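You operate a simulated robot arm through the tools that you are given. There is no shell and no other tool.

You run a simulated robot arm. Do the job below in one go: nothing can be reset, and whatever is moved stays where it is left.

TASK
Mount the orange hank taut on the swift and clip its end.
Fine: push the sliding peg right in first, draw it out after; the yarn clip goes in the white cup by the swift; the other hanks stay; the table's other dials, levers and buttons end as they began.

Only the result counts: the job must be done as asked and must still hold three seconds after the hand-in. Knocking over, shifting, dropping, spilling or breaking anything else fails it.

THE ROBOT
A 6-joint arm with a two-finger gripper, fixed in place. Base frame: the origin is at the foot of the arm, x ahead of it, y to its left, z up. Lengths are in cm, angles in rad, forces in N, time in s.
Its first joint turns from -2.897 to 2.897 rad. Payload 2.45 kg.
The tool frame sits at the grasp point between the pads (the TCP): z along the fingers, y along the line on which they close. The tips reach 2 cm beyond it. The gripper opens to 14 cm. The gripper's body begins 16.8 cm behind the TCP.
Orientation is that of the tool frame in the base frame, as a unit quaternion [w, x, y, z]. With the fingers straight down and closing along the base's y, the tool's x points along the base's -x, its y along +y and its z along -z.

THE INTERFACE
- The arm moves only by the tool servo_tool. Its argument "motion" is text: rows parted by semicolons, each of 6 numbers parted by spaces: the shift along the tool's x, y, z in units of 500 mm (1.0 is 500 mm), then the turn, a rotation vector about the tool's x, y, z in units of 180 degrees (1.0 is 180 degrees). In form: tx ty tz wx wy wz; .... A call has 1 to 20 rows; each row is the pose to reach, as a shift and turn from the pose commanded when the call began, along the tool's axes at that moment. "hand" is the gripper command, from -1 (shut) to 1 (fully open), values between in proportion, set as the call begins (left out, the last holds). A call with a number of a shift or a turn outside -1 to 1 is refused whole. Rows are played at 5 a second. More than 5 cm and 0.15 rad between two rows, or a gripper value outside its range, and nothing of the call is played. A pose out of reach is approached as far as the arm can. The call stops where the force on the tool passes 40 N (or 10 N more than at its start, if that is more) or the arm is blocked; 0.2 s more then pass. Each finger travels about 4.5 cm/s and halts on what it meets, pressing with about 27 N; the grip force reading is that of the motor and also rises with nothing between the fingers. The clock runs only during rows and for 0.2 s after the last one: add rows that repeat a pose to give the fingers time. The reply holds the time, the measured pose of the TCP, the force on the tool along the base axes, the opening and the grip force, in the units named above and with some noise, with the torque about the TCP (base axes, N m) and any sound that the robot's microphone picked up.
- Cameras (640 x 400 px; columns grow to the right, rows downward): "scene" is fixed at [5.04, 65.04, 138.15]; the picture's right is [0.33, -0.94, 0.00], its down [-0.85, -0.30, -0.44] and it looks along [0.41, 0.14, -0.90] (base axes); focal length 214 px, centre (320, 200). "wrist" rides on the gripper at [7.8, 1.1, -20.9] in the tool frame; the picture's right is [-0.14, 0.99, 0.00], its down [-0.92, -0.13, -0.37] and it looks along [-0.37, -0.05, 0.93] (tool axes); focal length 280 px, centre (320, 200). There is no depth. A picture from a camera that has moved, and an enlarged one, comes with that camera's place and axes in the base frame and with its lens.
- grab_frame(camera): a new picture of that camera. The clock stands still meanwhile.
- close_up(camera, box): a new picture of the part [left, top, right, bottom] of that camera's present view, enlarged. The clock stands still meanwhile.
- job_done(): hands the job in; it is judged then, once.

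Nothing tells you positions but the pictures and the camera data. Unless the task says otherwise, let go and move clear before handing in.

The tools are called after "Request:" as name(argument=value, ...) on one line, values as JSON. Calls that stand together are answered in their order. servo_tool: Moves the arm, as the interface text tells. Its arguments: {"type":"object","properties":{"motion":{"type":"string"},"hand":{"type":"number"}},"required":["motion"]} The other tools are called the same way: grab_frame (camera) takes a picture; close_up (camera, box) takes an enlarged picture of a part of a camera's view; job_done () hands the job in.

At the start:

```text
t: 0.0
ee_pos: [40.85, 49.09, 113.22]
tcp_rot: [0.0, 0.0, 1.0, 0.001]
force: [1.7, -0.4, 0.1]
wrist_torque: [0.01, 0.03, 0.01]
grip_width: 14.0
finger_force: 0.1
```

scene: 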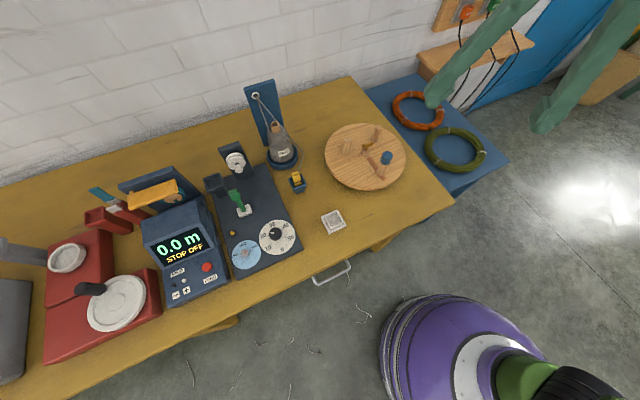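
wrist: 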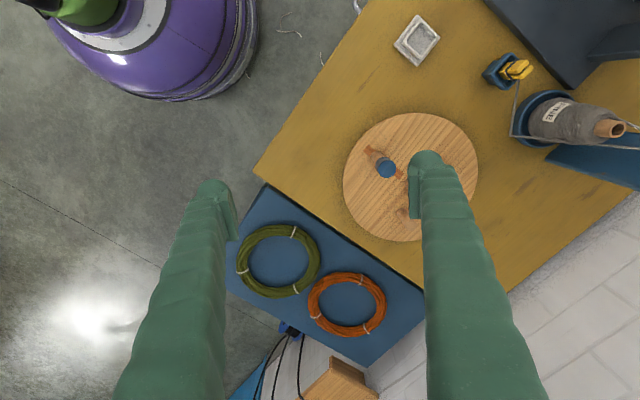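

I see a bench with a wooden swift disc (pegs, blue one among them), a blue side shelf with an orange and an olive hank, and a yellow clip in a small blue holder. I'll look closer before moving.

Request:
close_up(camera="scene", box=[280, 60, 520, 210])

Request:
close_up(camera="scene", box=[260, 100, 420, 240])

Request:
close_up(camera="wrist", box=[330, 0, 570, 250])

Request:
close_up(camera="wrist", box=[220, 180, 480, 380])

Request:
close_up(camera="scene", box=[100, 120, 320, 310])

```text
2.67 times, centred on (400, 135) of scene
camera zoom: at [5.04, 65.04, 138.15], right [0.33, -0.94, 0.0], down [-0.85, -0.3, -0.44], along [0.41, 0.14, -0.9], focal length 572 px, centre (107, 373)
```

zoom: 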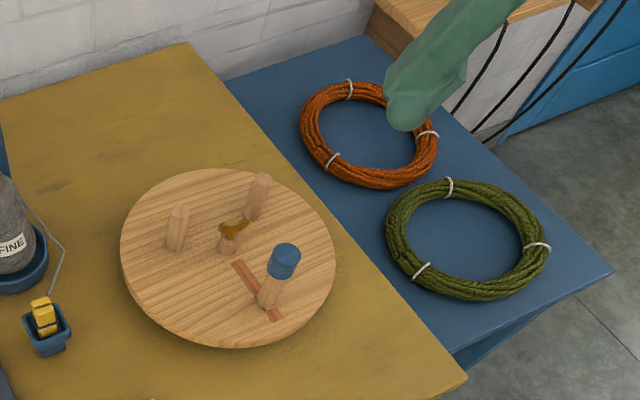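

```text
2.86 times, centred on (340, 170) of scene
camera zoom: at [5.04, 65.04, 138.15], right [0.33, -0.94, 0.0], down [-0.85, -0.3, -0.44], along [0.41, 0.14, -0.9], focal length 613 px, centre (263, 286)
```

zoom: 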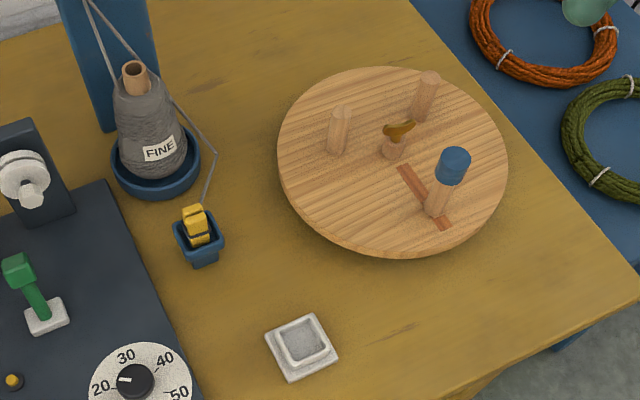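

```text
1.60 times, centred on (450, 125) of wrist
camera zoom: at [33.15, 50.13, 133.99], right [0.14, 0.99, 0.0], down [0.92, -0.13, 0.37], along [0.37, -0.05, -0.93], focal length 449 px, centre (112, 320)
```

zoom: 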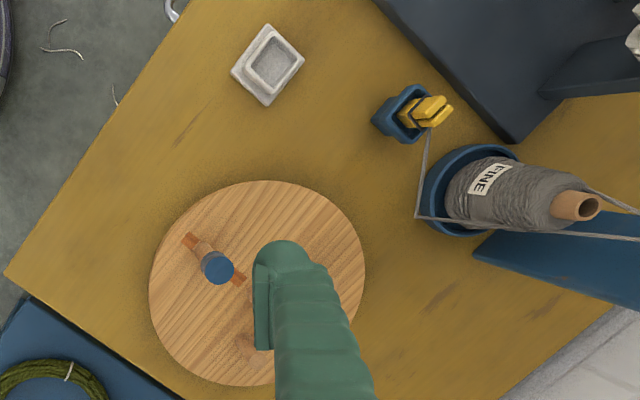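

```text
2.00 times, centred on (350, 280) of wrist
camera zoom: at [33.15, 50.13, 133.99], right [0.14, 0.99, 0.0], down [0.92, -0.13, 0.37], along [0.37, -0.05, -0.93], focal length 561 px, centre (260, 40)
```

zoom: 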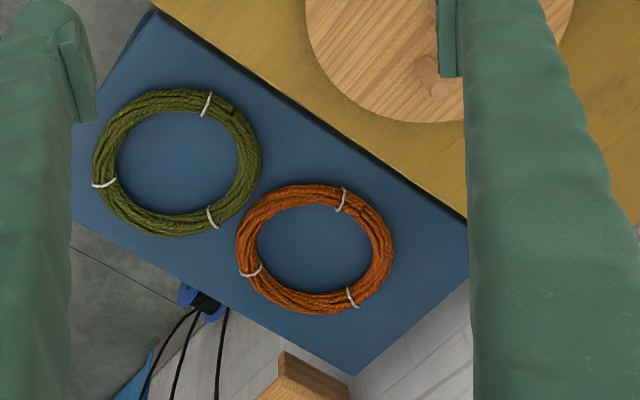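

```text
2.11 times, centred on (210, 215) of scene
camera zoom: at [5.04, 65.04, 138.15], right [0.33, -0.94, 0.0], down [-0.85, -0.3, -0.44], along [0.41, 0.14, -0.9], focal length 452 px, centre (552, 168)
```

zoom: 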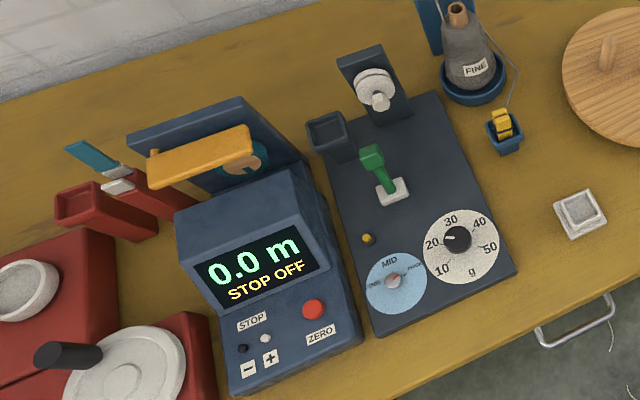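

The peg with the blue cap seems to be at about [47, 59.5, 88], the white cup at [28, 68, 77], the yellow clip at [35, 83, 83] and the orange hank around [87, 50, 74]. I'll move the wrist camera over the swift to measure these better.

Request:
servo_tool(motion="0 0.09 0 0 0 0; 0 0.18 0 0 0 0; 0 0.27 0 0 0 0; 0 0.34 0 0 0 0; 0 0.34 0 0 0 0")

Request:
grab_frame(camera="wrist")

Request:
grab_frame(camera="scene")

```text
t: 1.2
ee_pos: [40.71, 66.25, 113.22]
tcp_rot: [0.0, 0.001, 1.0, 0.001]
force: [1.0, 0.6, -0.4]
wrist_torque: [0.02, -0.03, 0.01]
grip_width: 14.0
finger_force: 0.1
```

```text
taken
camera wrist: at [33.03, 67.34, 134.02], right [0.14, 0.99, 0.0], down [0.92, -0.13, 0.37], along [0.37, -0.05, -0.93], focal length 280 px, centre (320, 200)
```

wrist: 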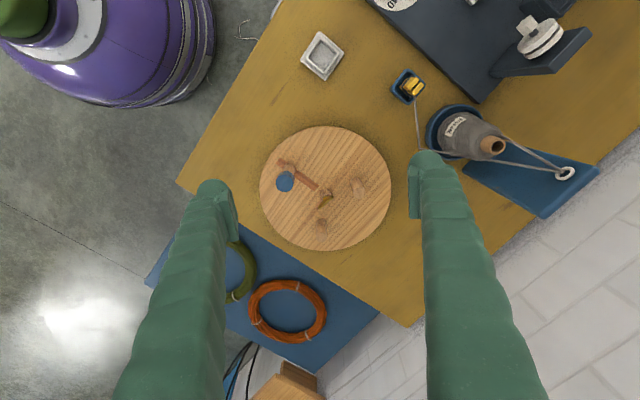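

```text
taken
```

scene: 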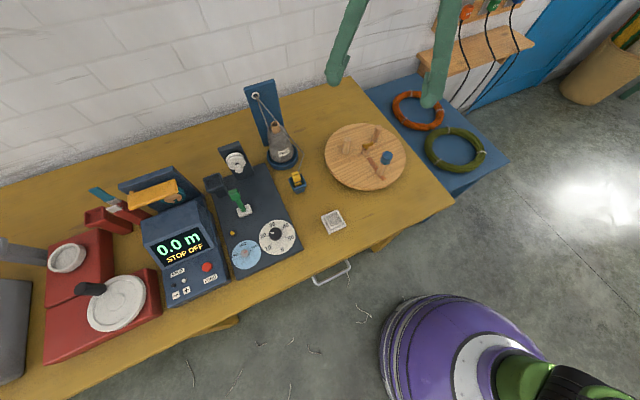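

Request:
close_up(camera="wrist", box=[250, 110, 410, 260])

Request:
close_up(camera="wrist", box=[290, 20, 610, 220])

Request:
close_up(camera="wrist", box=[220, 230, 380, 360])

Request:
close_up(camera="scene", box=[310, 115, 420, 200])

Request:
close_up(camera="scene", box=[380, 75, 510, 185])

Request:
close_up(camera="scene", box=[230, 70, 350, 240])

```text
2.67 times, centred on (330, 185) of wrist
camera zoom: at [33.03, 67.34, 134.02], right [0.14, 0.99, 0.0], down [0.92, -0.13, 0.37], along [0.37, -0.05, -0.93], focal length 748 px, centre (293, 240)
```

zoom: 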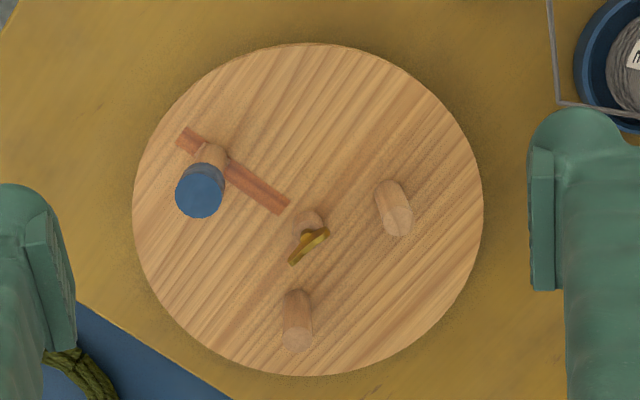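

```text
2.00 times, centred on (450, 120) of wrist
camera zoom: at [33.03, 67.34, 134.02], right [0.14, 0.99, 0.0], down [0.92, -0.13, 0.37], along [0.37, -0.05, -0.93], focal length 561 px, centre (60, 360)
```

zoom: 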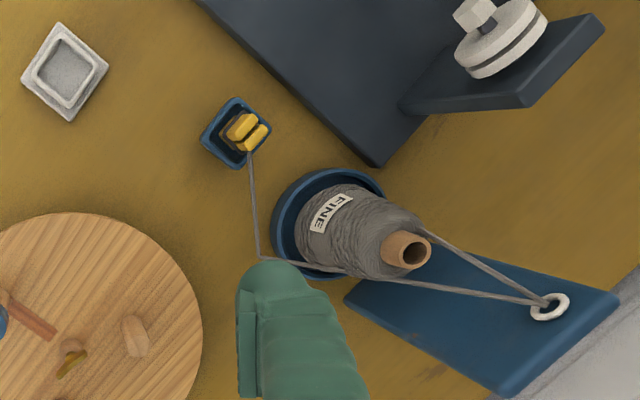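

```text
3.08 times, centred on (300, 295) of wrist
camera zoom: at [33.03, 67.34, 134.02], right [0.14, 0.99, 0.0], down [0.92, -0.13, 0.37], along [0.37, -0.05, -0.93], focal length 863 px, centre (382, -92)
```

zoom: 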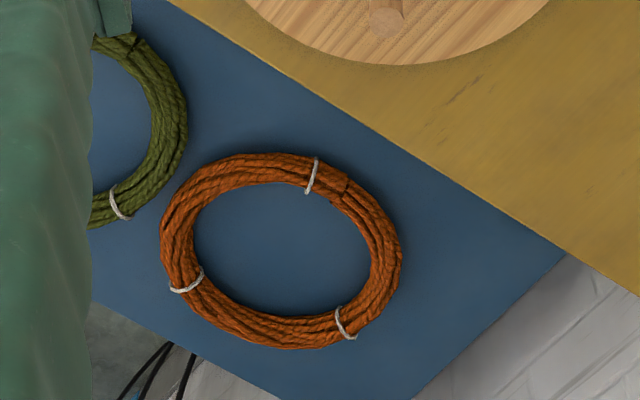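

```text
4.71 times, centred on (365, 158) of scene
camera zoom: at [5.04, 65.04, 138.15], right [0.33, -0.94, 0.0], down [-0.85, -0.3, -0.44], along [0.41, 0.14, -0.9], focal length 1009 px, centre (108, 400)
```

zoom: 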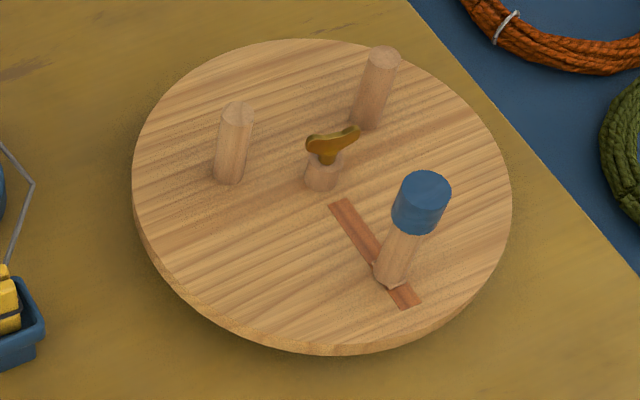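

```text
3.64 times, centred on (445, 130) of scene
camera zoom: at [5.04, 65.04, 138.15], right [0.33, -0.94, 0.0], down [-0.85, -0.3, -0.44], along [0.41, 0.14, -0.9], focal length 780 px, centre (-134, 454)
```

zoom: 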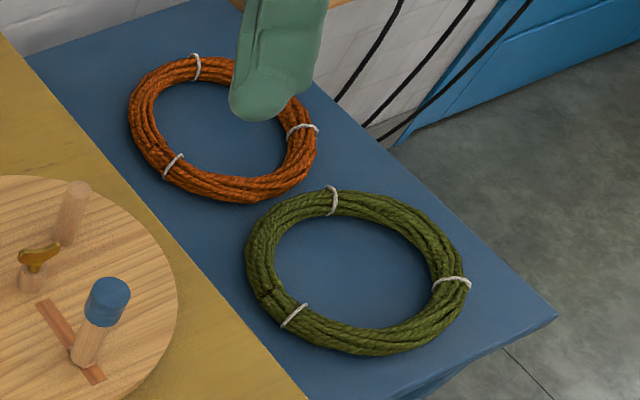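

```text
2.35 times, centred on (290, 155) of scene
camera zoom: at [5.04, 65.04, 138.15], right [0.33, -0.94, 0.0], down [-0.85, -0.3, -0.44], along [0.41, 0.14, -0.9], focal length 505 px, centre (391, 306)
```

zoom: 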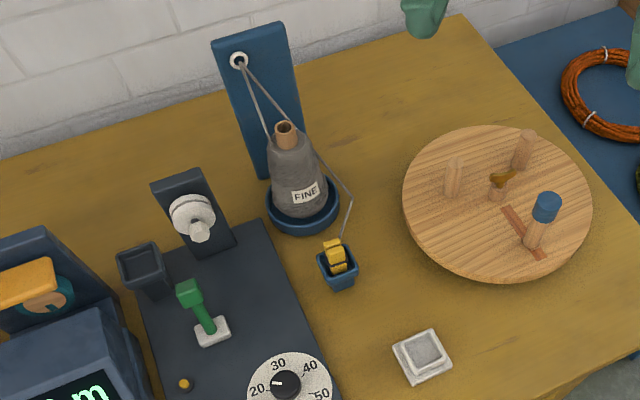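

The disc's top is at about z 79.8, with its centre near [53.0, 65.4]. The fixed pegs are at about [51.6, 72.1] and [59.8, 63.9]. The blue-capped slider is at [47.1, 59.3], in a radial slot pointing along (-1,-1). Next I go above the slider with the fingers closing across the slot, and look again.

Request:
servo_tool(motion="-0.0213 -0.0232 0.0607 0 0 -0.0417; -0.0427 -0.0463 0.1213 0 0 -0.0833; -0.064 -0.0695 0.182 0 0 -0.125; -0.0853 -0.0927 0.2427 0 0 -0.1667; -0.1067 -0.1158 0.3033 0 0 -0.2083; -0.128 -0.139 0.364 0 0 -0.25; -0.128 -0.139 0.364 0 0 -0.25; -0.128 -0.139 0.364 0 0 -0.25", hand=-0.1)

Request:
grab_frame(camera="wrist")

Request:
close_up(camera="scene", box=[310, 115, 420, 200])

```text
t: 3.0
ee_pos: [47.65, 59.17, 94.9]
tcp_rot: [0.001, -0.384, 0.924, 0.001]
force: [-1.0, 0.0, 0.1]
wrist_torque: [-0.01, 0.02, 0.01]
grip_width: 6.29
finger_force: 0.0
```

```text
taken
camera wrist: at [41.35, 54.3, 115.75], right [-0.6, 0.8, 0.0], down [0.74, 0.56, 0.37], along [0.29, 0.22, -0.93], focal length 280 px, centre (320, 200)
```

wrist: 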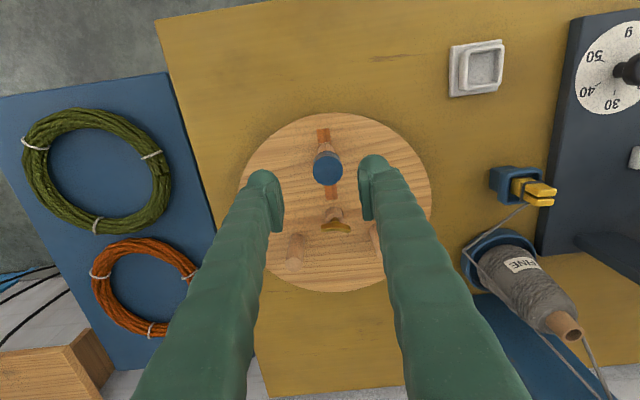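

```text
4.71 times, centred on (365, 158) of scene
camera zoom: at [5.04, 65.04, 138.15], right [0.33, -0.94, 0.0], down [-0.85, -0.3, -0.44], along [0.41, 0.14, -0.9], focal length 1009 px, centre (108, 400)
```

zoom: 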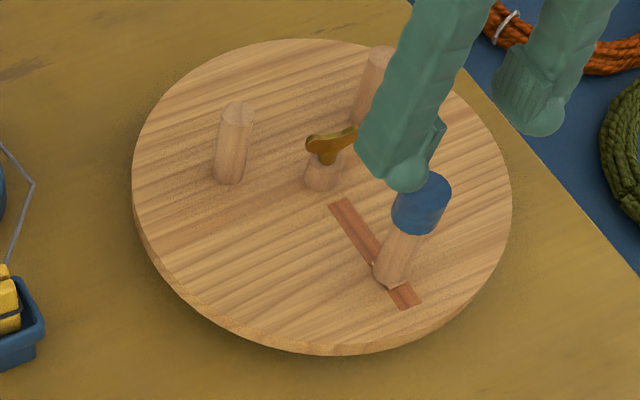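

The cap's centre reads about [47.0, 59.4] and its top is near z 88. I'll centre on it, descend until the tips are around the cap, then close.

Request:
servo_tool(motion="0.0052 0.0132 0.05 0 0 0; 0.0052 0.0132 0.1 0 0 0; 0.0052 0.0132 0.135 0 0 0; 0.0052 0.0132 0.16 0 0 0; 0.0052 0.0132 0.16 0 0 0", hand=-0.1)

Request:
close_up(camera="wrist", box=[220, 100, 440, 290])

Request:
close_up(camera="scene", box=[310, 115, 420, 200])

```text
t: 4.2
ee_pos: [46.85, 59.43, 86.9]
tcp_rot: [0.002, -0.383, 0.924, 0.0]
force: [-0.1, 0.4, -0.4]
wrist_torque: [-0.02, -0.01, 0.01]
grip_width: 6.28
finger_force: 0.1
```

```text
2.11 times, centred on (330, 195) of wrist
camera zoom: at [40.64, 54.56, 107.6], right [-0.6, 0.8, 0.0], down [0.74, 0.56, 0.37], along [0.29, 0.22, -0.93], focal length 590 px, centre (299, 210)
```

zoom: 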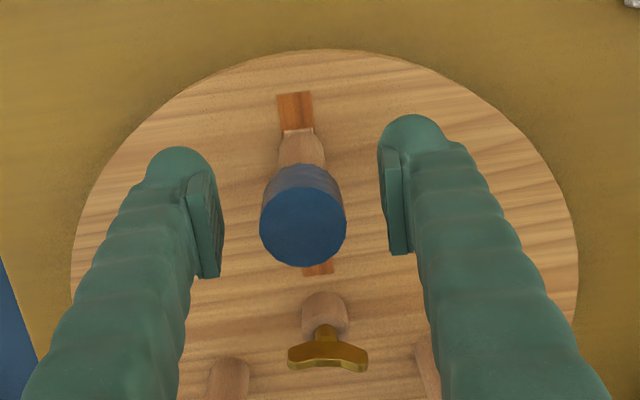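

```text
4.71 times, centred on (365, 158) of scene
camera zoom: at [5.04, 65.04, 138.15], right [0.33, -0.94, 0.0], down [-0.85, -0.3, -0.44], along [0.41, 0.14, -0.9], focal length 1009 px, centre (108, 400)
```

zoom: 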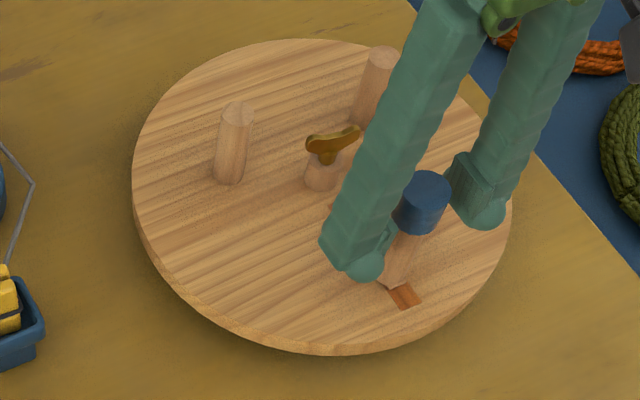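

The fingers straddle the cap well. Closing on it now.

Request:
servo_tool(motion="0 0 0 0 0 0; 0 0 0 0 0 0; 0 0 0 0 0 0; 0 0 0 0 0 0; 0 0 0 0 0 0", hand=-1)

Request:
close_up(camera="wrist", box=[220, 100, 440, 290])

```text
t: 5.4
ee_pos: [46.91, 59.38, 86.81]
tcp_rot: [0.001, -0.383, 0.924, 0.0]
force: [-0.4, -0.7, -2.6]
wrist_torque: [0.0, -0.06, -0.04]
grip_width: 2.6
finger_force: 44.7
```

```text
2.11 times, centred on (330, 195) of wrist
camera zoom: at [40.65, 54.56, 107.61], right [-0.6, 0.8, 0.0], down [0.74, 0.56, 0.37], along [0.29, 0.22, -0.93], focal length 590 px, centre (299, 210)
```

zoom: 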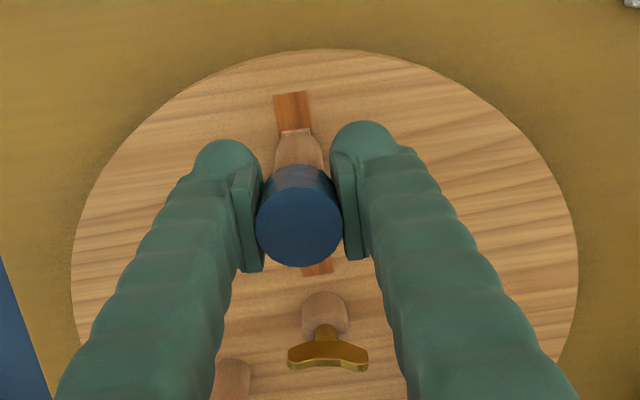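

The cap is gripped (2.6 cm wide). I'll push it inwards along the slot gently, 1.5 cm first, watching the force.

Request:
servo_tool(motion="-0.006 0 0 0 0 0; -0.012 0 0 0 0 0; -0.018 0 0 0 0 0; -0.024 0 0 0 0 0; -0.03 0 0 0 0 0; -0.03 0 0 0 0 0", hand=-1)

Request:
close_up(camera="wrist", box=[220, 100, 440, 290])

```text
t: 6.5
ee_pos: [47.59, 60.34, 86.77]
tcp_rot: [-0.001, -0.383, 0.924, 0.0]
force: [3.2, -2.5, -13.8]
wrist_torque: [0.05, -0.01, -0.25]
grip_width: 2.61
finger_force: 45.0
stopped in row 5: the force on the tool passed its limit at 42 N (the readings are from after the stop); the commanded pose is now the measured one
```

```text
2.11 times, centred on (330, 195) of wrist
camera zoom: at [41.46, 55.56, 107.63], right [-0.6, 0.8, 0.0], down [0.74, 0.56, 0.37], along [0.29, 0.22, -0.93], focal length 590 px, centre (299, 210)
```

zoom: 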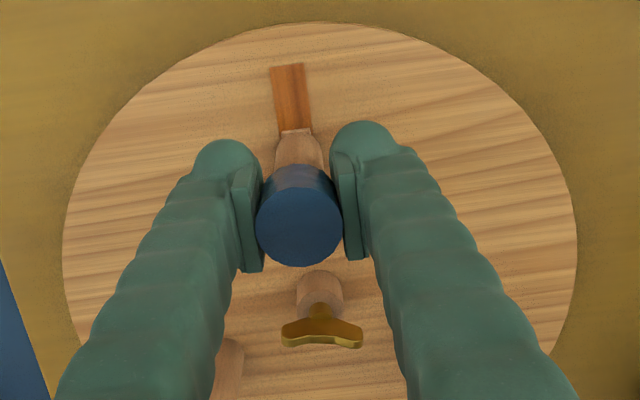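

Request:
close_up(camera="scene", box=[310, 115, 420, 200])

Request:
servo_tool(motion="0 0 0 0 0 0; 0 0 0 0 0 0", hand=-1)

```text
4.71 times, centred on (365, 158) of scene
camera zoom: at [5.04, 65.04, 138.15], right [0.33, -0.94, 0.0], down [-0.85, -0.3, -0.44], along [0.41, 0.14, -0.9], focal length 1009 px, centre (108, 400)
```

zoom: 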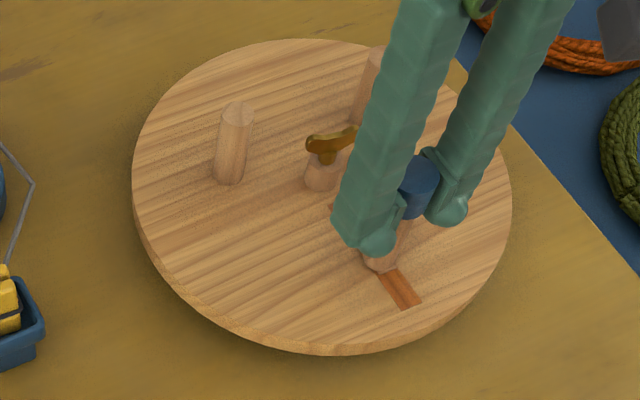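

```text
t: 7.1
ee_pos: [47.66, 60.39, 86.78]
tcp_rot: [0.0, -0.383, 0.924, 0.0]
force: [4.4, -3.5, -25.0]
wrist_torque: [0.14, -0.1, -0.35]
grip_width: 2.58
finger_force: 44.5
```

The peg did slide about 1.2 cm and the disc held still. The stop came from strain across the grip (z about -25 N), so I'll relax that with a small correction before going on.

Request:
servo_tool(motion="0 -0.0006 0.002 0 0 0; 0 -0.0006 0.002 0 0 0", hand=-1)

```text
t: 7.7
ee_pos: [47.74, 60.37, 86.78]
tcp_rot: [0.001, -0.383, 0.924, 0.0]
force: [2.0, 1.4, -13.5]
wrist_torque: [-0.08, 0.01, 0.01]
grip_width: 2.57
finger_force: 45.3
```

Request:
servo_tool(motion="0 0 0.002 0 0 0; -0.004 0 0.002 0 0 0; -0.008 0 0.002 0 0 0; -0.012 0 0.002 0 0 0; -0.012 0 0.002 0 0 0", hand=-1)

```text
t: 8.9
ee_pos: [47.89, 60.58, 86.83]
tcp_rot: [0.002, -0.382, 0.924, 0.0]
force: [-1.3, -0.7, 33.5]
wrist_torque: [-0.17, 0.08, 0.0]
grip_width: 2.6
finger_force: 44.8
```

Request:
servo_tool(motion="0 0 0 0 0 0; 0 0 0 0 0 0")

Request:
close_up(camera="wrist", box=[220, 100, 440, 290])

```text
t: 9.5
ee_pos: [48.0, 60.67, 86.74]
tcp_rot: [0.0, -0.382, 0.924, 0.0]
force: [0.1, 1.1, 39.2]
wrist_torque: [-0.03, -0.05, -0.01]
grip_width: 2.61
finger_force: 44.9
```

```text
2.11 times, centred on (330, 195) of wrist
camera zoom: at [41.72, 55.83, 107.61], right [-0.6, 0.8, 0.0], down [0.74, 0.56, 0.37], along [0.3, 0.22, -0.93], focal length 590 px, centre (299, 210)
```

zoom: 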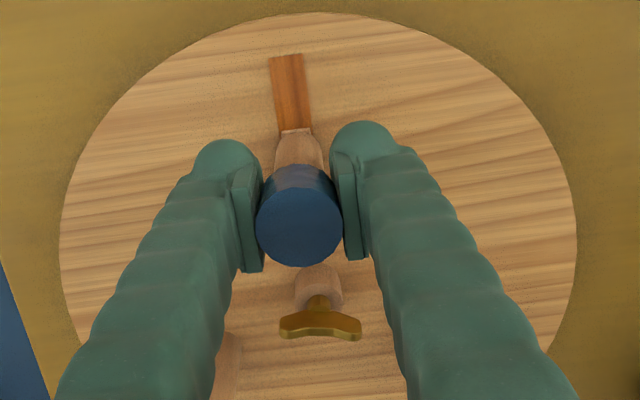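

Strain in z has flipped to +39 N, so I raise slightly to relax it and check.

Request:
servo_tool(motion="0 0 -0.0024 0 0 0; 0 0 -0.0024 0 0 0", hand=-1)

```text
t: 10.1
ee_pos: [48.04, 60.64, 86.83]
tcp_rot: [0.001, -0.383, 0.924, 0.0]
force: [-1.6, -1.0, 15.5]
wrist_torque: [0.19, -0.26, 0.05]
grip_width: 2.59
finger_force: 44.6
```

Request:
servo_tool(motion="-0.003 0 -0.0016 0 0 0; -0.006 0 -0.0016 0 0 0; -0.009 0 -0.0016 0 0 0; -0.012 0 -0.0016 0 0 0; -0.012 0 -0.0016 0 0 0", hand=-1)

```text
t: 11.3
ee_pos: [48.42, 61.15, 86.85]
tcp_rot: [-0.001, -0.383, 0.924, 0.0]
force: [-2.3, -1.2, -29.6]
wrist_torque: [0.0, -0.05, 0.08]
grip_width: 2.59
finger_force: 44.9
```

Request:
servo_tool(motion="0 0 0.0018 0 0 0; 0 0 0.0018 0 0 0; 0 0 0.0018 0 0 0; 0 0 0.0018 0 0 0", hand=-1)

```text
t: 12.3
ee_pos: [48.46, 61.18, 86.92]
tcp_rot: [0.0, -0.383, 0.924, 0.001]
force: [-1.0, 3.5, -9.0]
wrist_torque: [-0.04, -0.07, 0.05]
grip_width: 2.63
finger_force: 44.9
```

Nearly relaxed. Carrying on inwards another 1.2 cm.

Request:
servo_tool(motion="-0.004 0 0.0005 0 0 0; -0.008 0 0.0005 0 0 0; -0.012 0 0.0005 0 0 0; -0.016 0 0.0005 0 0 0; -0.02 0 0.0005 0 0 0; -0.024 0 0.0005 0 0 0; -0.024 0 0.0005 0 0 0", hand=-1)

```text
t: 13.9
ee_pos: [49.28, 62.06, 86.73]
tcp_rot: [0.0, -0.383, 0.924, 0.0]
force: [0.3, -3.3, -6.3]
wrist_torque: [0.0, -0.06, -0.07]
grip_width: 2.58
finger_force: 44.2
```

Forces are low now and the peg follows. I'll continue inwards towards the slot's end.

Request:
servo_tool(motion="-0.004 0 0.0002 0 0 0; -0.008 0 0.0002 0 0 0; -0.012 0 0.0002 0 0 0; -0.016 0 0.0002 0 0 0; -0.02 0 0.0002 0 0 0; -0.024 0 0.0002 0 0 0; -0.024 0 0.0002 0 0 0", hand=-1)

Request:
close_up(camera="scene", box=[310, 115, 420, 200])

Request:
close_up(camera="wrist", box=[220, 100, 440, 290])

```text
t: 15.5
ee_pos: [50.1, 62.91, 86.9]
tcp_rot: [0.001, -0.383, 0.924, 0.0]
force: [3.9, -3.8, 30.7]
wrist_torque: [-0.23, 0.22, -0.18]
grip_width: 2.59
finger_force: 45.1
```

```text
4.71 times, centred on (365, 158) of scene
camera zoom: at [5.04, 65.04, 138.15], right [0.33, -0.94, 0.0], down [-0.85, -0.3, -0.44], along [0.41, 0.14, -0.9], focal length 1009 px, centre (108, 400)
```

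zoom: 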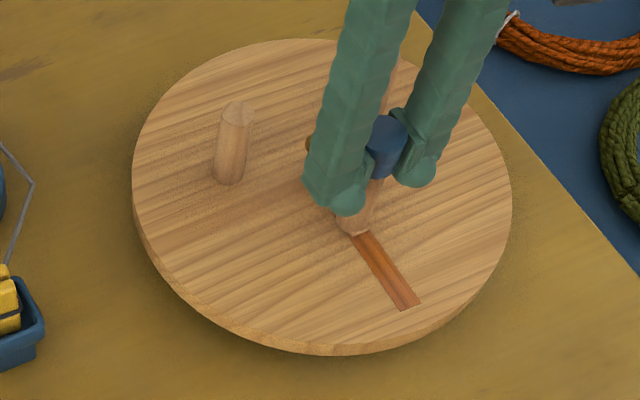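

```text
2.11 times, centred on (330, 195) of wrist
camera zoom: at [43.87, 58.01, 107.62], right [-0.6, 0.8, 0.0], down [0.74, 0.56, 0.37], along [0.29, 0.22, -0.93], focal length 590 px, centre (299, 210)
```

zoom: 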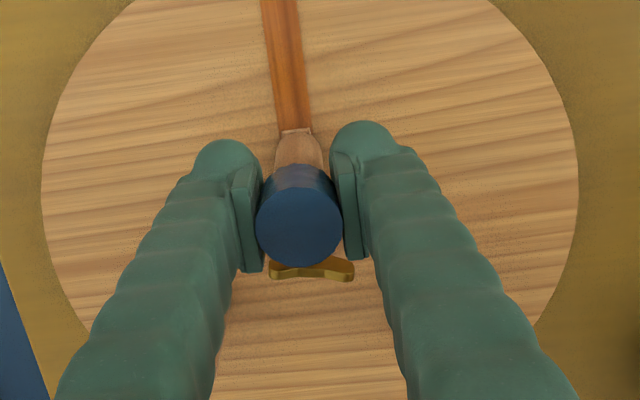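

About 1 cm more remains to the slot's inner end. I relax z slightly and continue in short steps until it stops.

Request:
servo_tool(motion="0 -0.0004 -0.002 0 0 0; -0.004 -0.0004 -0.002 0 0 0; -0.008 -0.0004 -0.002 0 0 0; -0.012 -0.0004 -0.002 0 0 0; -0.012 -0.0004 -0.002 0 0 0", hand=-1)

```text
t: 16.7
ee_pos: [50.57, 63.27, 86.79]
tcp_rot: [-0.001, -0.383, 0.924, 0.0]
force: [-5.9, -2.7, -2.3]
wrist_torque: [0.0, -0.17, 0.03]
grip_width: 2.62
finger_force: 45.0
```

Request:
servo_tool(motion="-0.003 0 0 0 0 0; -0.006 0 0 0 0 0; -0.009 0 0 0 0 0; -0.012 0 0 0 0 0; -0.012 0 0 0 0 0", hand=-1)

Request:
close_up(camera="scene", box=[310, 115, 420, 200])

```text
t: 17.3
ee_pos: [50.6, 63.21, 86.8]
tcp_rot: [-0.001, -0.382, 0.924, 0.0]
force: [-8.5, -9.1, 2.9]
wrist_torque: [0.57, -0.6, 0.04]
grip_width: 2.6
finger_force: 44.8
stopped in row 2: the force on the tool passed its limit at 43 N (the readings are from after the stop); the commanded pose is now the measured one
```

```text
4.71 times, centred on (365, 158) of scene
camera zoom: at [5.04, 65.04, 138.15], right [0.33, -0.94, 0.0], down [-0.85, -0.3, -0.44], along [0.41, 0.14, -0.9], focal length 1009 px, centre (108, 400)
```

zoom: 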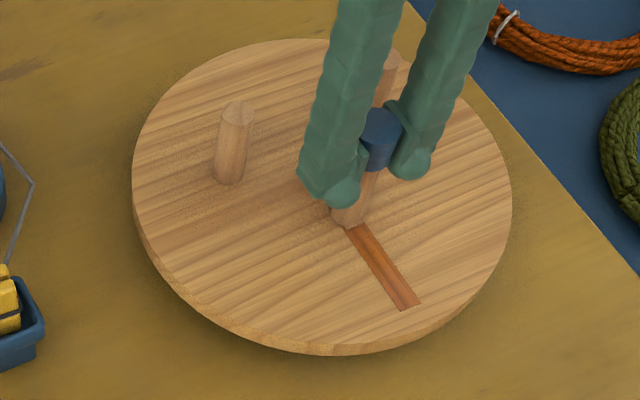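

The peg met its inner stop (force along the slot) at about [50.6, 63.2]. Releasing and rising straight up.

Request:
servo_tool(motion="0 0 0 0 0 0; 0 0 0 0 0 0; 0 0 0 0 0 0; 0 0 -0.05 0 0 0; 0 0 -0.13 0 0 0; 0 0 -0.21 0 0 0; 0 0 -0.29 0 0 0; 0 0 -0.29 0 0 0", hand=-0.1)

Request:
grab_frame(camera="wrist")

Request:
close_up(camera="scene", box=[310, 115, 420, 200])

Request:
close_up(camera="scene", box=[380, 75, 510, 185])

```text
t: 19.1
ee_pos: [50.63, 63.37, 101.53]
tcp_rot: [0.0, -0.382, 0.924, 0.0]
force: [-0.7, -1.2, -0.3]
wrist_torque: [0.0, 0.04, 0.02]
grip_width: 6.32
finger_force: 0.1
```

```text
taken
camera wrist: at [44.37, 58.68, 122.34], right [-0.6, 0.8, 0.0], down [0.74, 0.56, 0.37], along [0.29, 0.22, -0.93], focal length 280 px, centre (320, 200)
```

wrist: 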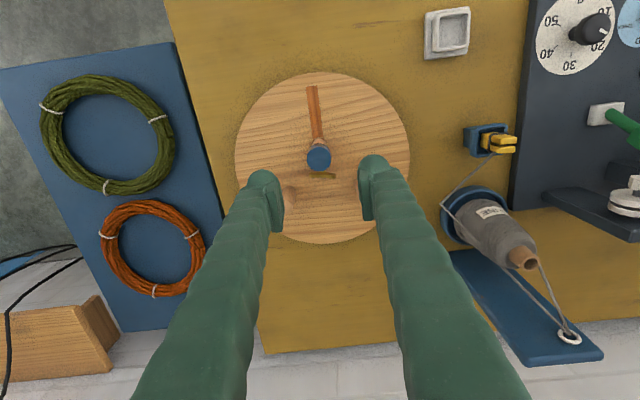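

```text
4.71 times, centred on (365, 158) of scene
camera zoom: at [5.04, 65.04, 138.15], right [0.33, -0.94, 0.0], down [-0.85, -0.3, -0.44], along [0.41, 0.14, -0.9], focal length 1009 px, centre (108, 400)
```

zoom: 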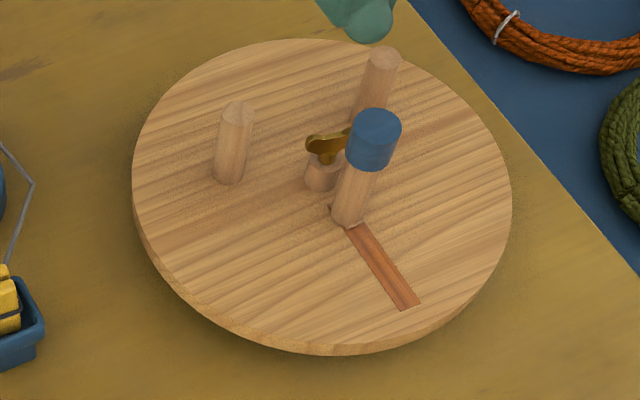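

```text
3.64 times, centred on (445, 130) of scene
camera zoom: at [5.04, 65.04, 138.15], right [0.33, -0.94, 0.0], down [-0.85, -0.3, -0.44], along [0.41, 0.14, -0.9], focal length 780 px, centre (-134, 454)
```

zoom: 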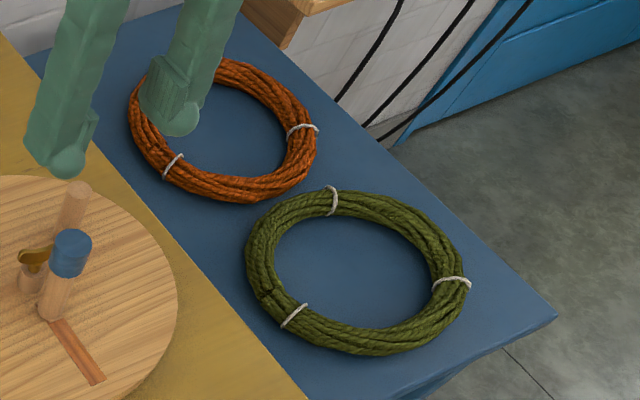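

The slider is right in, standing alone. Next is the orange hank: I move above its near side with the fingers turned to close across the strand, and look down.

Request:
servo_tool(motion="-0.0239 -0.0716 0.0088 0 0 -0.0348; -0.0478 -0.1432 0.0175 0 0 -0.0695; -0.0716 -0.2149 0.0263 0 0 -0.1043; -0.0955 -0.2865 0.035 0 0 -0.139; -0.1194 -0.3581 0.0438 0 0 -0.1738; -0.1433 -0.4298 0.0525 0 0 -0.2085; -0.1671 -0.5014 0.0613 0 0 -0.2433; -0.191 -0.573 0.07 0 0 -0.278; -0.191 -0.573 0.07 0 0 -0.278", hand=-0.1)

Request:
grab_frame(camera="wrist")

Request:
close_up(camera="scene", box=[380, 75, 510, 185])

```text
t: 21.1
ee_pos: [77.79, 49.97, 97.77]
tcp_rot: [0.002, 0.738, -0.675, 0.0]
force: [0.9, -0.1, -1.3]
wrist_torque: [-0.02, -0.07, 0.0]
grip_width: 6.31
finger_force: 0.0
```

```text
taken
camera wrist: at [77.59, 42.09, 118.59], right [-1.0, 0.05, 0.0], down [0.05, 0.93, 0.37], along [0.02, 0.37, -0.93], focal length 280 px, centre (320, 200)
```

wrist: 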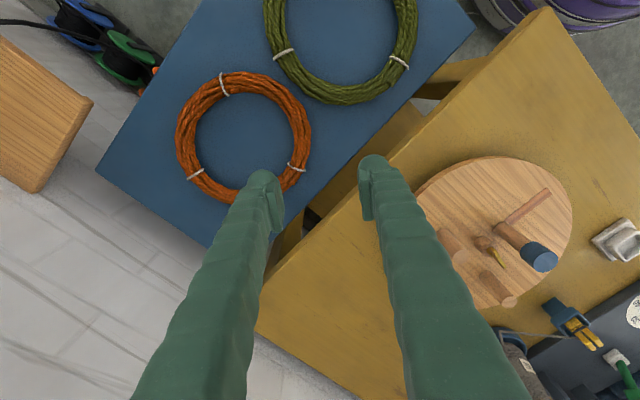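

```text
3.64 times, centred on (445, 130) of scene
camera zoom: at [5.04, 65.04, 138.15], right [0.33, -0.94, 0.0], down [-0.85, -0.3, -0.44], along [0.41, 0.14, -0.9], focal length 780 px, centre (-134, 454)
```

zoom: 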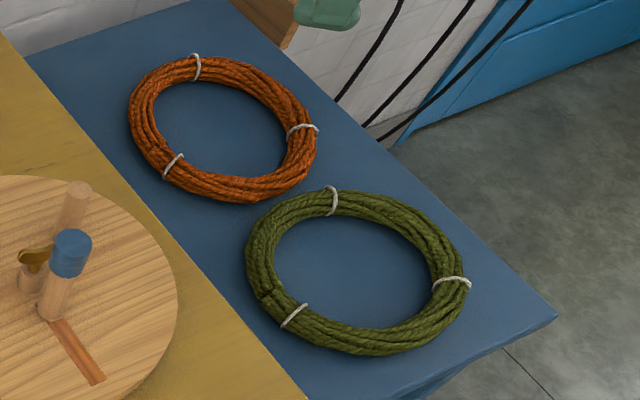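

From this view the orange hank's centre is about [90.1, 49.0, 72]. Its inner radius is about 8 and its outer about 11.2, with ties at roughly 150°, 290° and 35°. I'll grasp its near side at about 185°, around [80.6, 48.2], and stop above it first to check.

Request:
servo_tool(motion="0.0204 -0.0263 0.07 0 0 0; 0.0408 -0.0526 0.14 0 0 0; 0.0408 -0.0526 0.22 0 0 0; 0.0408 -0.0526 0.3 0 0 0; 0.0408 -0.0526 0.34 0 0 0; 0.0408 -0.0526 0.34 0 0 0", hand=-0.1)

Request:
grab_frame(camera="wrist")

Request:
close_up(camera="scene", box=[380, 75, 510, 185])

```text
t: 22.5
ee_pos: [80.63, 47.89, 80.65]
tcp_rot: [0.002, 0.738, -0.675, 0.001]
force: [0.0, 0.4, 0.6]
wrist_torque: [-0.04, 0.0, -0.04]
grip_width: 6.29
finger_force: 0.1
```

```text
taken
camera wrist: at [80.38, 40.05, 101.54], right [-1.0, 0.05, 0.0], down [0.05, 0.93, 0.37], along [0.02, 0.37, -0.93], focal length 280 px, centre (320, 200)
```

wrist: 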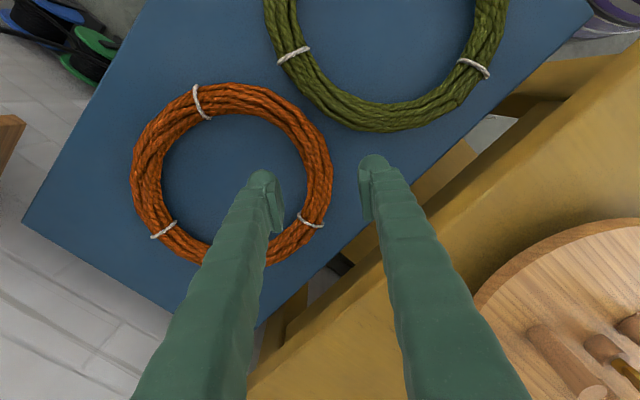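

```text
3.64 times, centred on (445, 130) of scene
camera zoom: at [5.04, 65.04, 138.15], right [0.33, -0.94, 0.0], down [-0.85, -0.3, -0.44], along [0.41, 0.14, -0.9], focal length 780 px, centre (-134, 454)
```

zoom: 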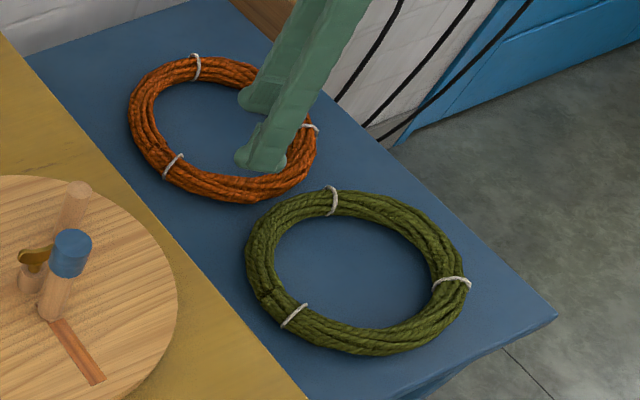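

The grasp point sits centred between the fingers, and the hank's mid-height is about z 70. Descending slowly.

Request:
servo_tool(motion="0 0 0.05 0 0 0; 0 0 0.1 0 0 0; 0 0 0.14 0 0 0; 0 0 0.16 0 0 0; 0 0 0.16 0 0 0", hand=-0.1)

Request:
close_up(camera="wrist", box=[160, 70, 480, 270])

Request:
close_up(camera="scene", box=[380, 75, 510, 185])

```text
t: 23.7
ee_pos: [80.52, 47.97, 72.71]
tcp_rot: [0.001, 0.738, -0.675, 0.0]
force: [1.1, 0.2, -0.3]
wrist_torque: [0.0, -0.02, 0.0]
grip_width: 6.31
finger_force: 0.0
```

```text
2.00 times, centred on (320, 170) of wrist
camera zoom: at [80.3, 40.16, 93.51], right [-1.0, 0.05, 0.0], down [0.05, 0.93, 0.37], along [0.02, 0.37, -0.93], focal length 561 px, centre (320, 260)
```

zoom: 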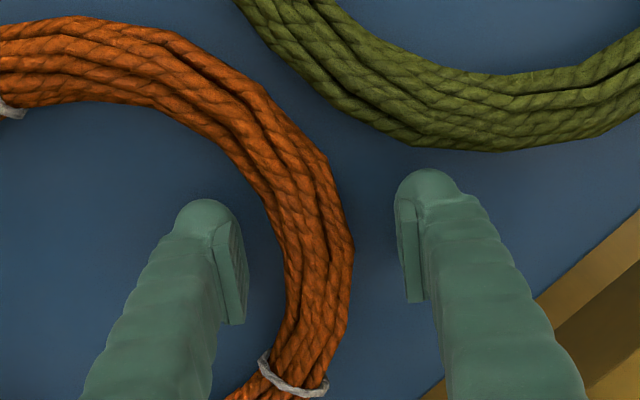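

```text
3.64 times, centred on (445, 130) of scene
camera zoom: at [5.04, 65.04, 138.15], right [0.33, -0.94, 0.0], down [-0.85, -0.3, -0.44], along [0.41, 0.14, -0.9], focal length 780 px, centre (-134, 454)
```

zoom: 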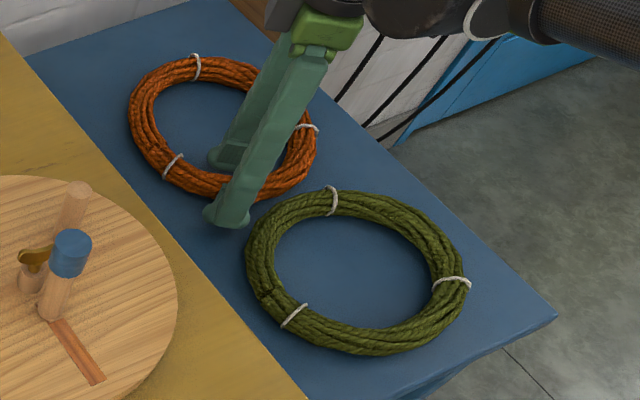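

The strand is centred between the fingers and well clear of the tie and the olive hank. Easing down to the shelf in small steps.

Request:
servo_tool(motion="0 0 0.005 0 0 0; 0 0 0.01 0 0 0; 0 0 0.014 0 0 0; 0 0 0.018 0 0 0; 0 0 0.022 0 0 0; 0 0 0.026 0 0 0; 0 0 0.026 0 0 0", hand=-0.1)

Request:
close_up(camera="wrist", box=[160, 70, 480, 270])

```text
t: 24.9
ee_pos: [80.4, 48.08, 71.8]
tcp_rot: [0.001, 0.738, -0.675, 0.0]
force: [-4.2, -1.9, 18.8]
wrist_torque: [0.0, 0.02, -0.05]
grip_width: 6.32
finger_force: 0.6
stopped in row 6: the force on the tool passed its limit at 46 N (the readings are from after the stop); the commanded pose is now the measured one
```

```text
2.00 times, centred on (320, 170) of wrist
camera zoom: at [80.15, 40.15, 92.7], right [-1.0, 0.05, 0.0], down [0.05, 0.93, 0.37], along [0.02, 0.37, -0.93], focal length 561 px, centre (320, 260)
```

zoom: 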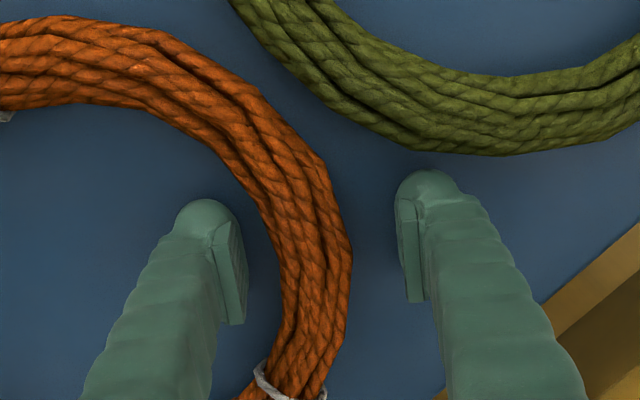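

The tips touched the shelf at TCP z 71.8, so its top is about 69.8. I lift 2 mm and close on the strand.

Request:
servo_tool(motion="0 0 -0.004 0 0 0; 0 0 -0.004 0 0 0", hand=-0.1)

Request:
servo_tool(motion="0 0 0 0 0 0; 0 0 0 0 0 0; 0 0 0 0 0 0; 0 0 0 0 0 0; 0 0 0 0 0 0; 0 0 0 0 0 0", hand=-1)

Request:
close_up(camera="wrist", box=[160, 70, 480, 270])

```text
t: 25.5
ee_pos: [80.56, 48.1, 71.92]
tcp_rot: [0.0, 0.738, -0.675, 0.001]
force: [0.4, 0.5, -0.2]
wrist_torque: [0.03, -0.03, -0.03]
grip_width: 6.32
finger_force: 0.0
```

```text
t: 26.9
ee_pos: [80.61, 48.05, 72.0]
tcp_rot: [0.0, 0.738, -0.675, 0.0]
force: [3.6, 1.3, 3.1]
wrist_torque: [0.03, -0.2, 0.19]
grip_width: 3.22
finger_force: 27.0
```

```text
2.00 times, centred on (320, 170) of wrist
camera zoom: at [80.23, 40.19, 92.81], right [-1.0, 0.05, 0.0], down [0.05, 0.93, 0.37], along [0.02, 0.37, -0.93], focal length 561 px, centre (320, 260)
```

zoom: 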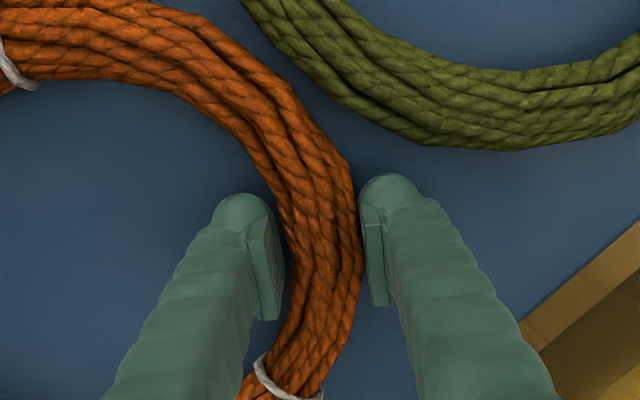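

Gripped at 3.2 cm with 27 N. I lift a few centimetres and look at how the hank hangs.

Request:
servo_tool(motion="0 0 -0.01 0 0 0; 0 0 -0.03 0 0 0; 0 0 -0.06 0 0 0; 0 0 -0.1 0 0 0; 0 0 -0.1 0 0 0; 0 0 -0.1 0 0 0", hand=-1)

Request:
grab_frame(camera="wrist")

Request:
close_up(camera="scene", box=[380, 75, 510, 185])

```text
t: 28.3
ee_pos: [80.54, 47.97, 76.94]
tcp_rot: [0.001, 0.738, -0.675, 0.0]
force: [-0.2, 0.0, -1.8]
wrist_torque: [0.0, 0.12, -0.02]
grip_width: 3.15
finger_force: 27.4
```

```text
taken
camera wrist: at [80.29, 40.17, 97.8], right [-1.0, 0.05, 0.0], down [0.05, 0.93, 0.37], along [0.02, 0.37, -0.93], focal length 280 px, centre (320, 200)
```

wrist: 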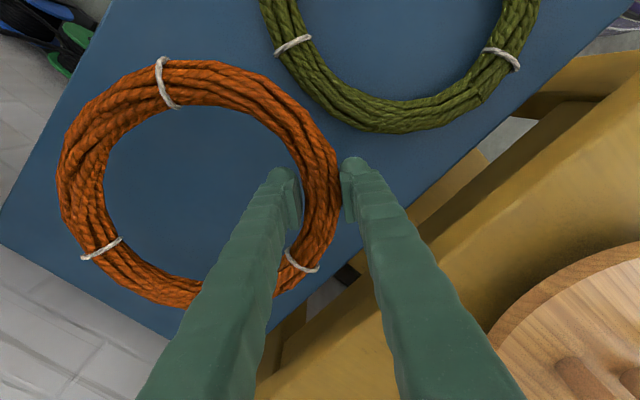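

```text
3.64 times, centred on (445, 130) of scene
camera zoom: at [5.04, 65.04, 138.15], right [0.33, -0.94, 0.0], down [-0.85, -0.3, -0.44], along [0.41, 0.14, -0.9], focal length 780 px, centre (-134, 454)
```

zoom: 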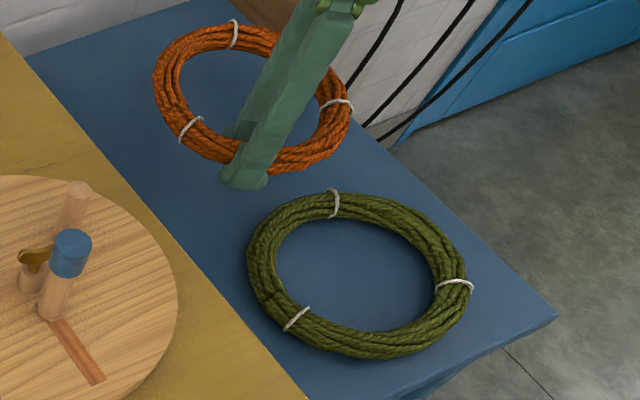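

The hank is stiff and lifts level. I'll check whether the olive hank moved before carrying on.

Request:
close_up(camera="scene", box=[380, 75, 510, 185])

Request:
close_up(camera="wrist", box=[40, 20, 360, 320])

```text
3.64 times, centred on (445, 130) of scene
camera zoom: at [5.04, 65.04, 138.15], right [0.33, -0.94, 0.0], down [-0.85, -0.3, -0.44], along [0.41, 0.14, -0.9], focal length 780 px, centre (-134, 454)
```

zoom: 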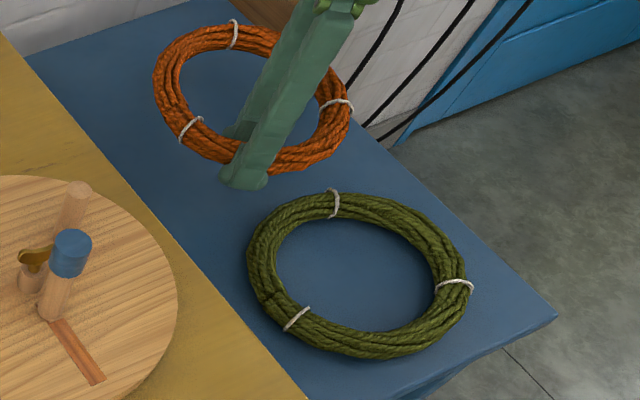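

```text
1.33 times, centred on (200, 170) of wrist
camera zoom: at [80.29, 40.17, 97.8], right [-1.0, 0.05, 0.0], down [0.05, 0.93, 0.37], along [0.02, 0.37, -0.93], focal length 374 px, centre (480, 240)
```

zoom: 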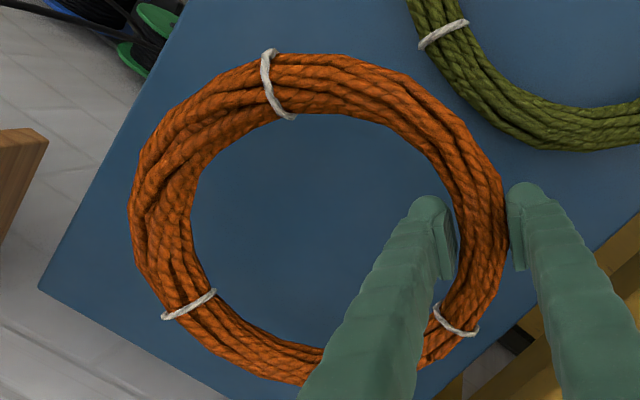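

The hank is stiff. Its centre is about 9.9 cm ahead of the TCP, and the olive hank is essentially in place. I lift to z≈96, then carry it over the swift, aiming the ring's centre at about [54.6, 66.9].

Request:
servo_tool(motion="0 0 -0.05 0 0 0; 0 0 -0.11 0 0 0; 0 0 -0.17 0 0 0; 0 0 -0.23 0 0 0; 0 0 -0.29 0 0 0; 0 0 -0.34 0 0 0; 0 0 -0.38 0 0 0; 0 0 -0.38 0 0 0", hand=-1)

Request:
servo_tool(motion="-0.0213 0.034 0 0 0 0; -0.0532 0.0851 0 0 0 0; -0.0852 0.1362 0 0 0 0; -0.1171 0.1872 0 0 0 0; -0.149 0.2383 0 0 0 0; -0.181 0.2894 0 0 0 0; -0.2129 0.3405 0 0 0 0; -0.2448 0.3915 0 0 0 0; -0.2768 0.4426 0 0 0 0; -0.3087 0.4937 0 0 0 0; -0.3406 0.5447 0 0 0 0; -0.3726 0.5958 0 0 0 0; -0.4045 0.6469 0 0 0 0; -0.4258 0.6809 0 0 0 0; -0.4258 0.6809 0 0 0 0; -0.4258 0.6809 0 0 0 0", hand=-1)

Request:
grab_frame(camera="wrist")

Request:
grab_frame(camera="scene")

```text
t: 30.1
ee_pos: [80.4, 48.2, 95.92]
tcp_rot: [0.001, 0.738, -0.675, 0.0]
force: [0.1, 0.4, -0.2]
wrist_torque: [0.01, 0.1, 0.01]
grip_width: 3.09
finger_force: 26.9
```

```text
t: 33.5
ee_pos: [44.7, 66.11, 95.83]
tcp_rot: [0.001, 0.738, -0.675, 0.0]
force: [-0.8, -0.1, -0.4]
wrist_torque: [0.0, 0.1, 0.0]
grip_width: 3.07
finger_force: 26.9
```

```text
taken
camera wrist: at [44.42, 58.27, 116.67], right [-1.0, 0.05, 0.0], down [0.05, 0.93, 0.37], along [0.02, 0.37, -0.93], focal length 280 px, centre (320, 200)
```

wrist: 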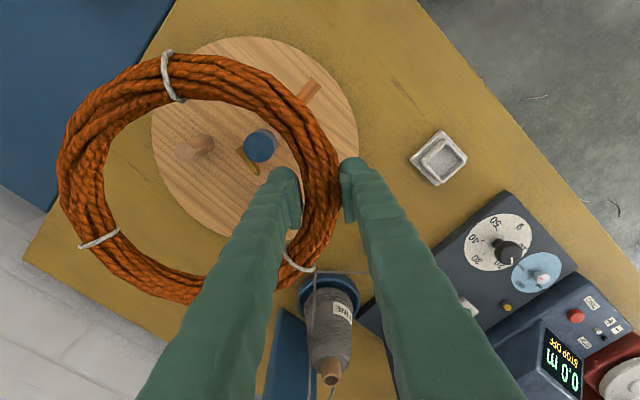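

```text
taken
```

scene: 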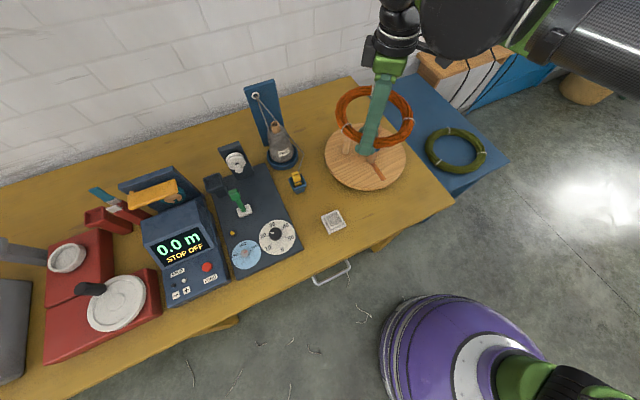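

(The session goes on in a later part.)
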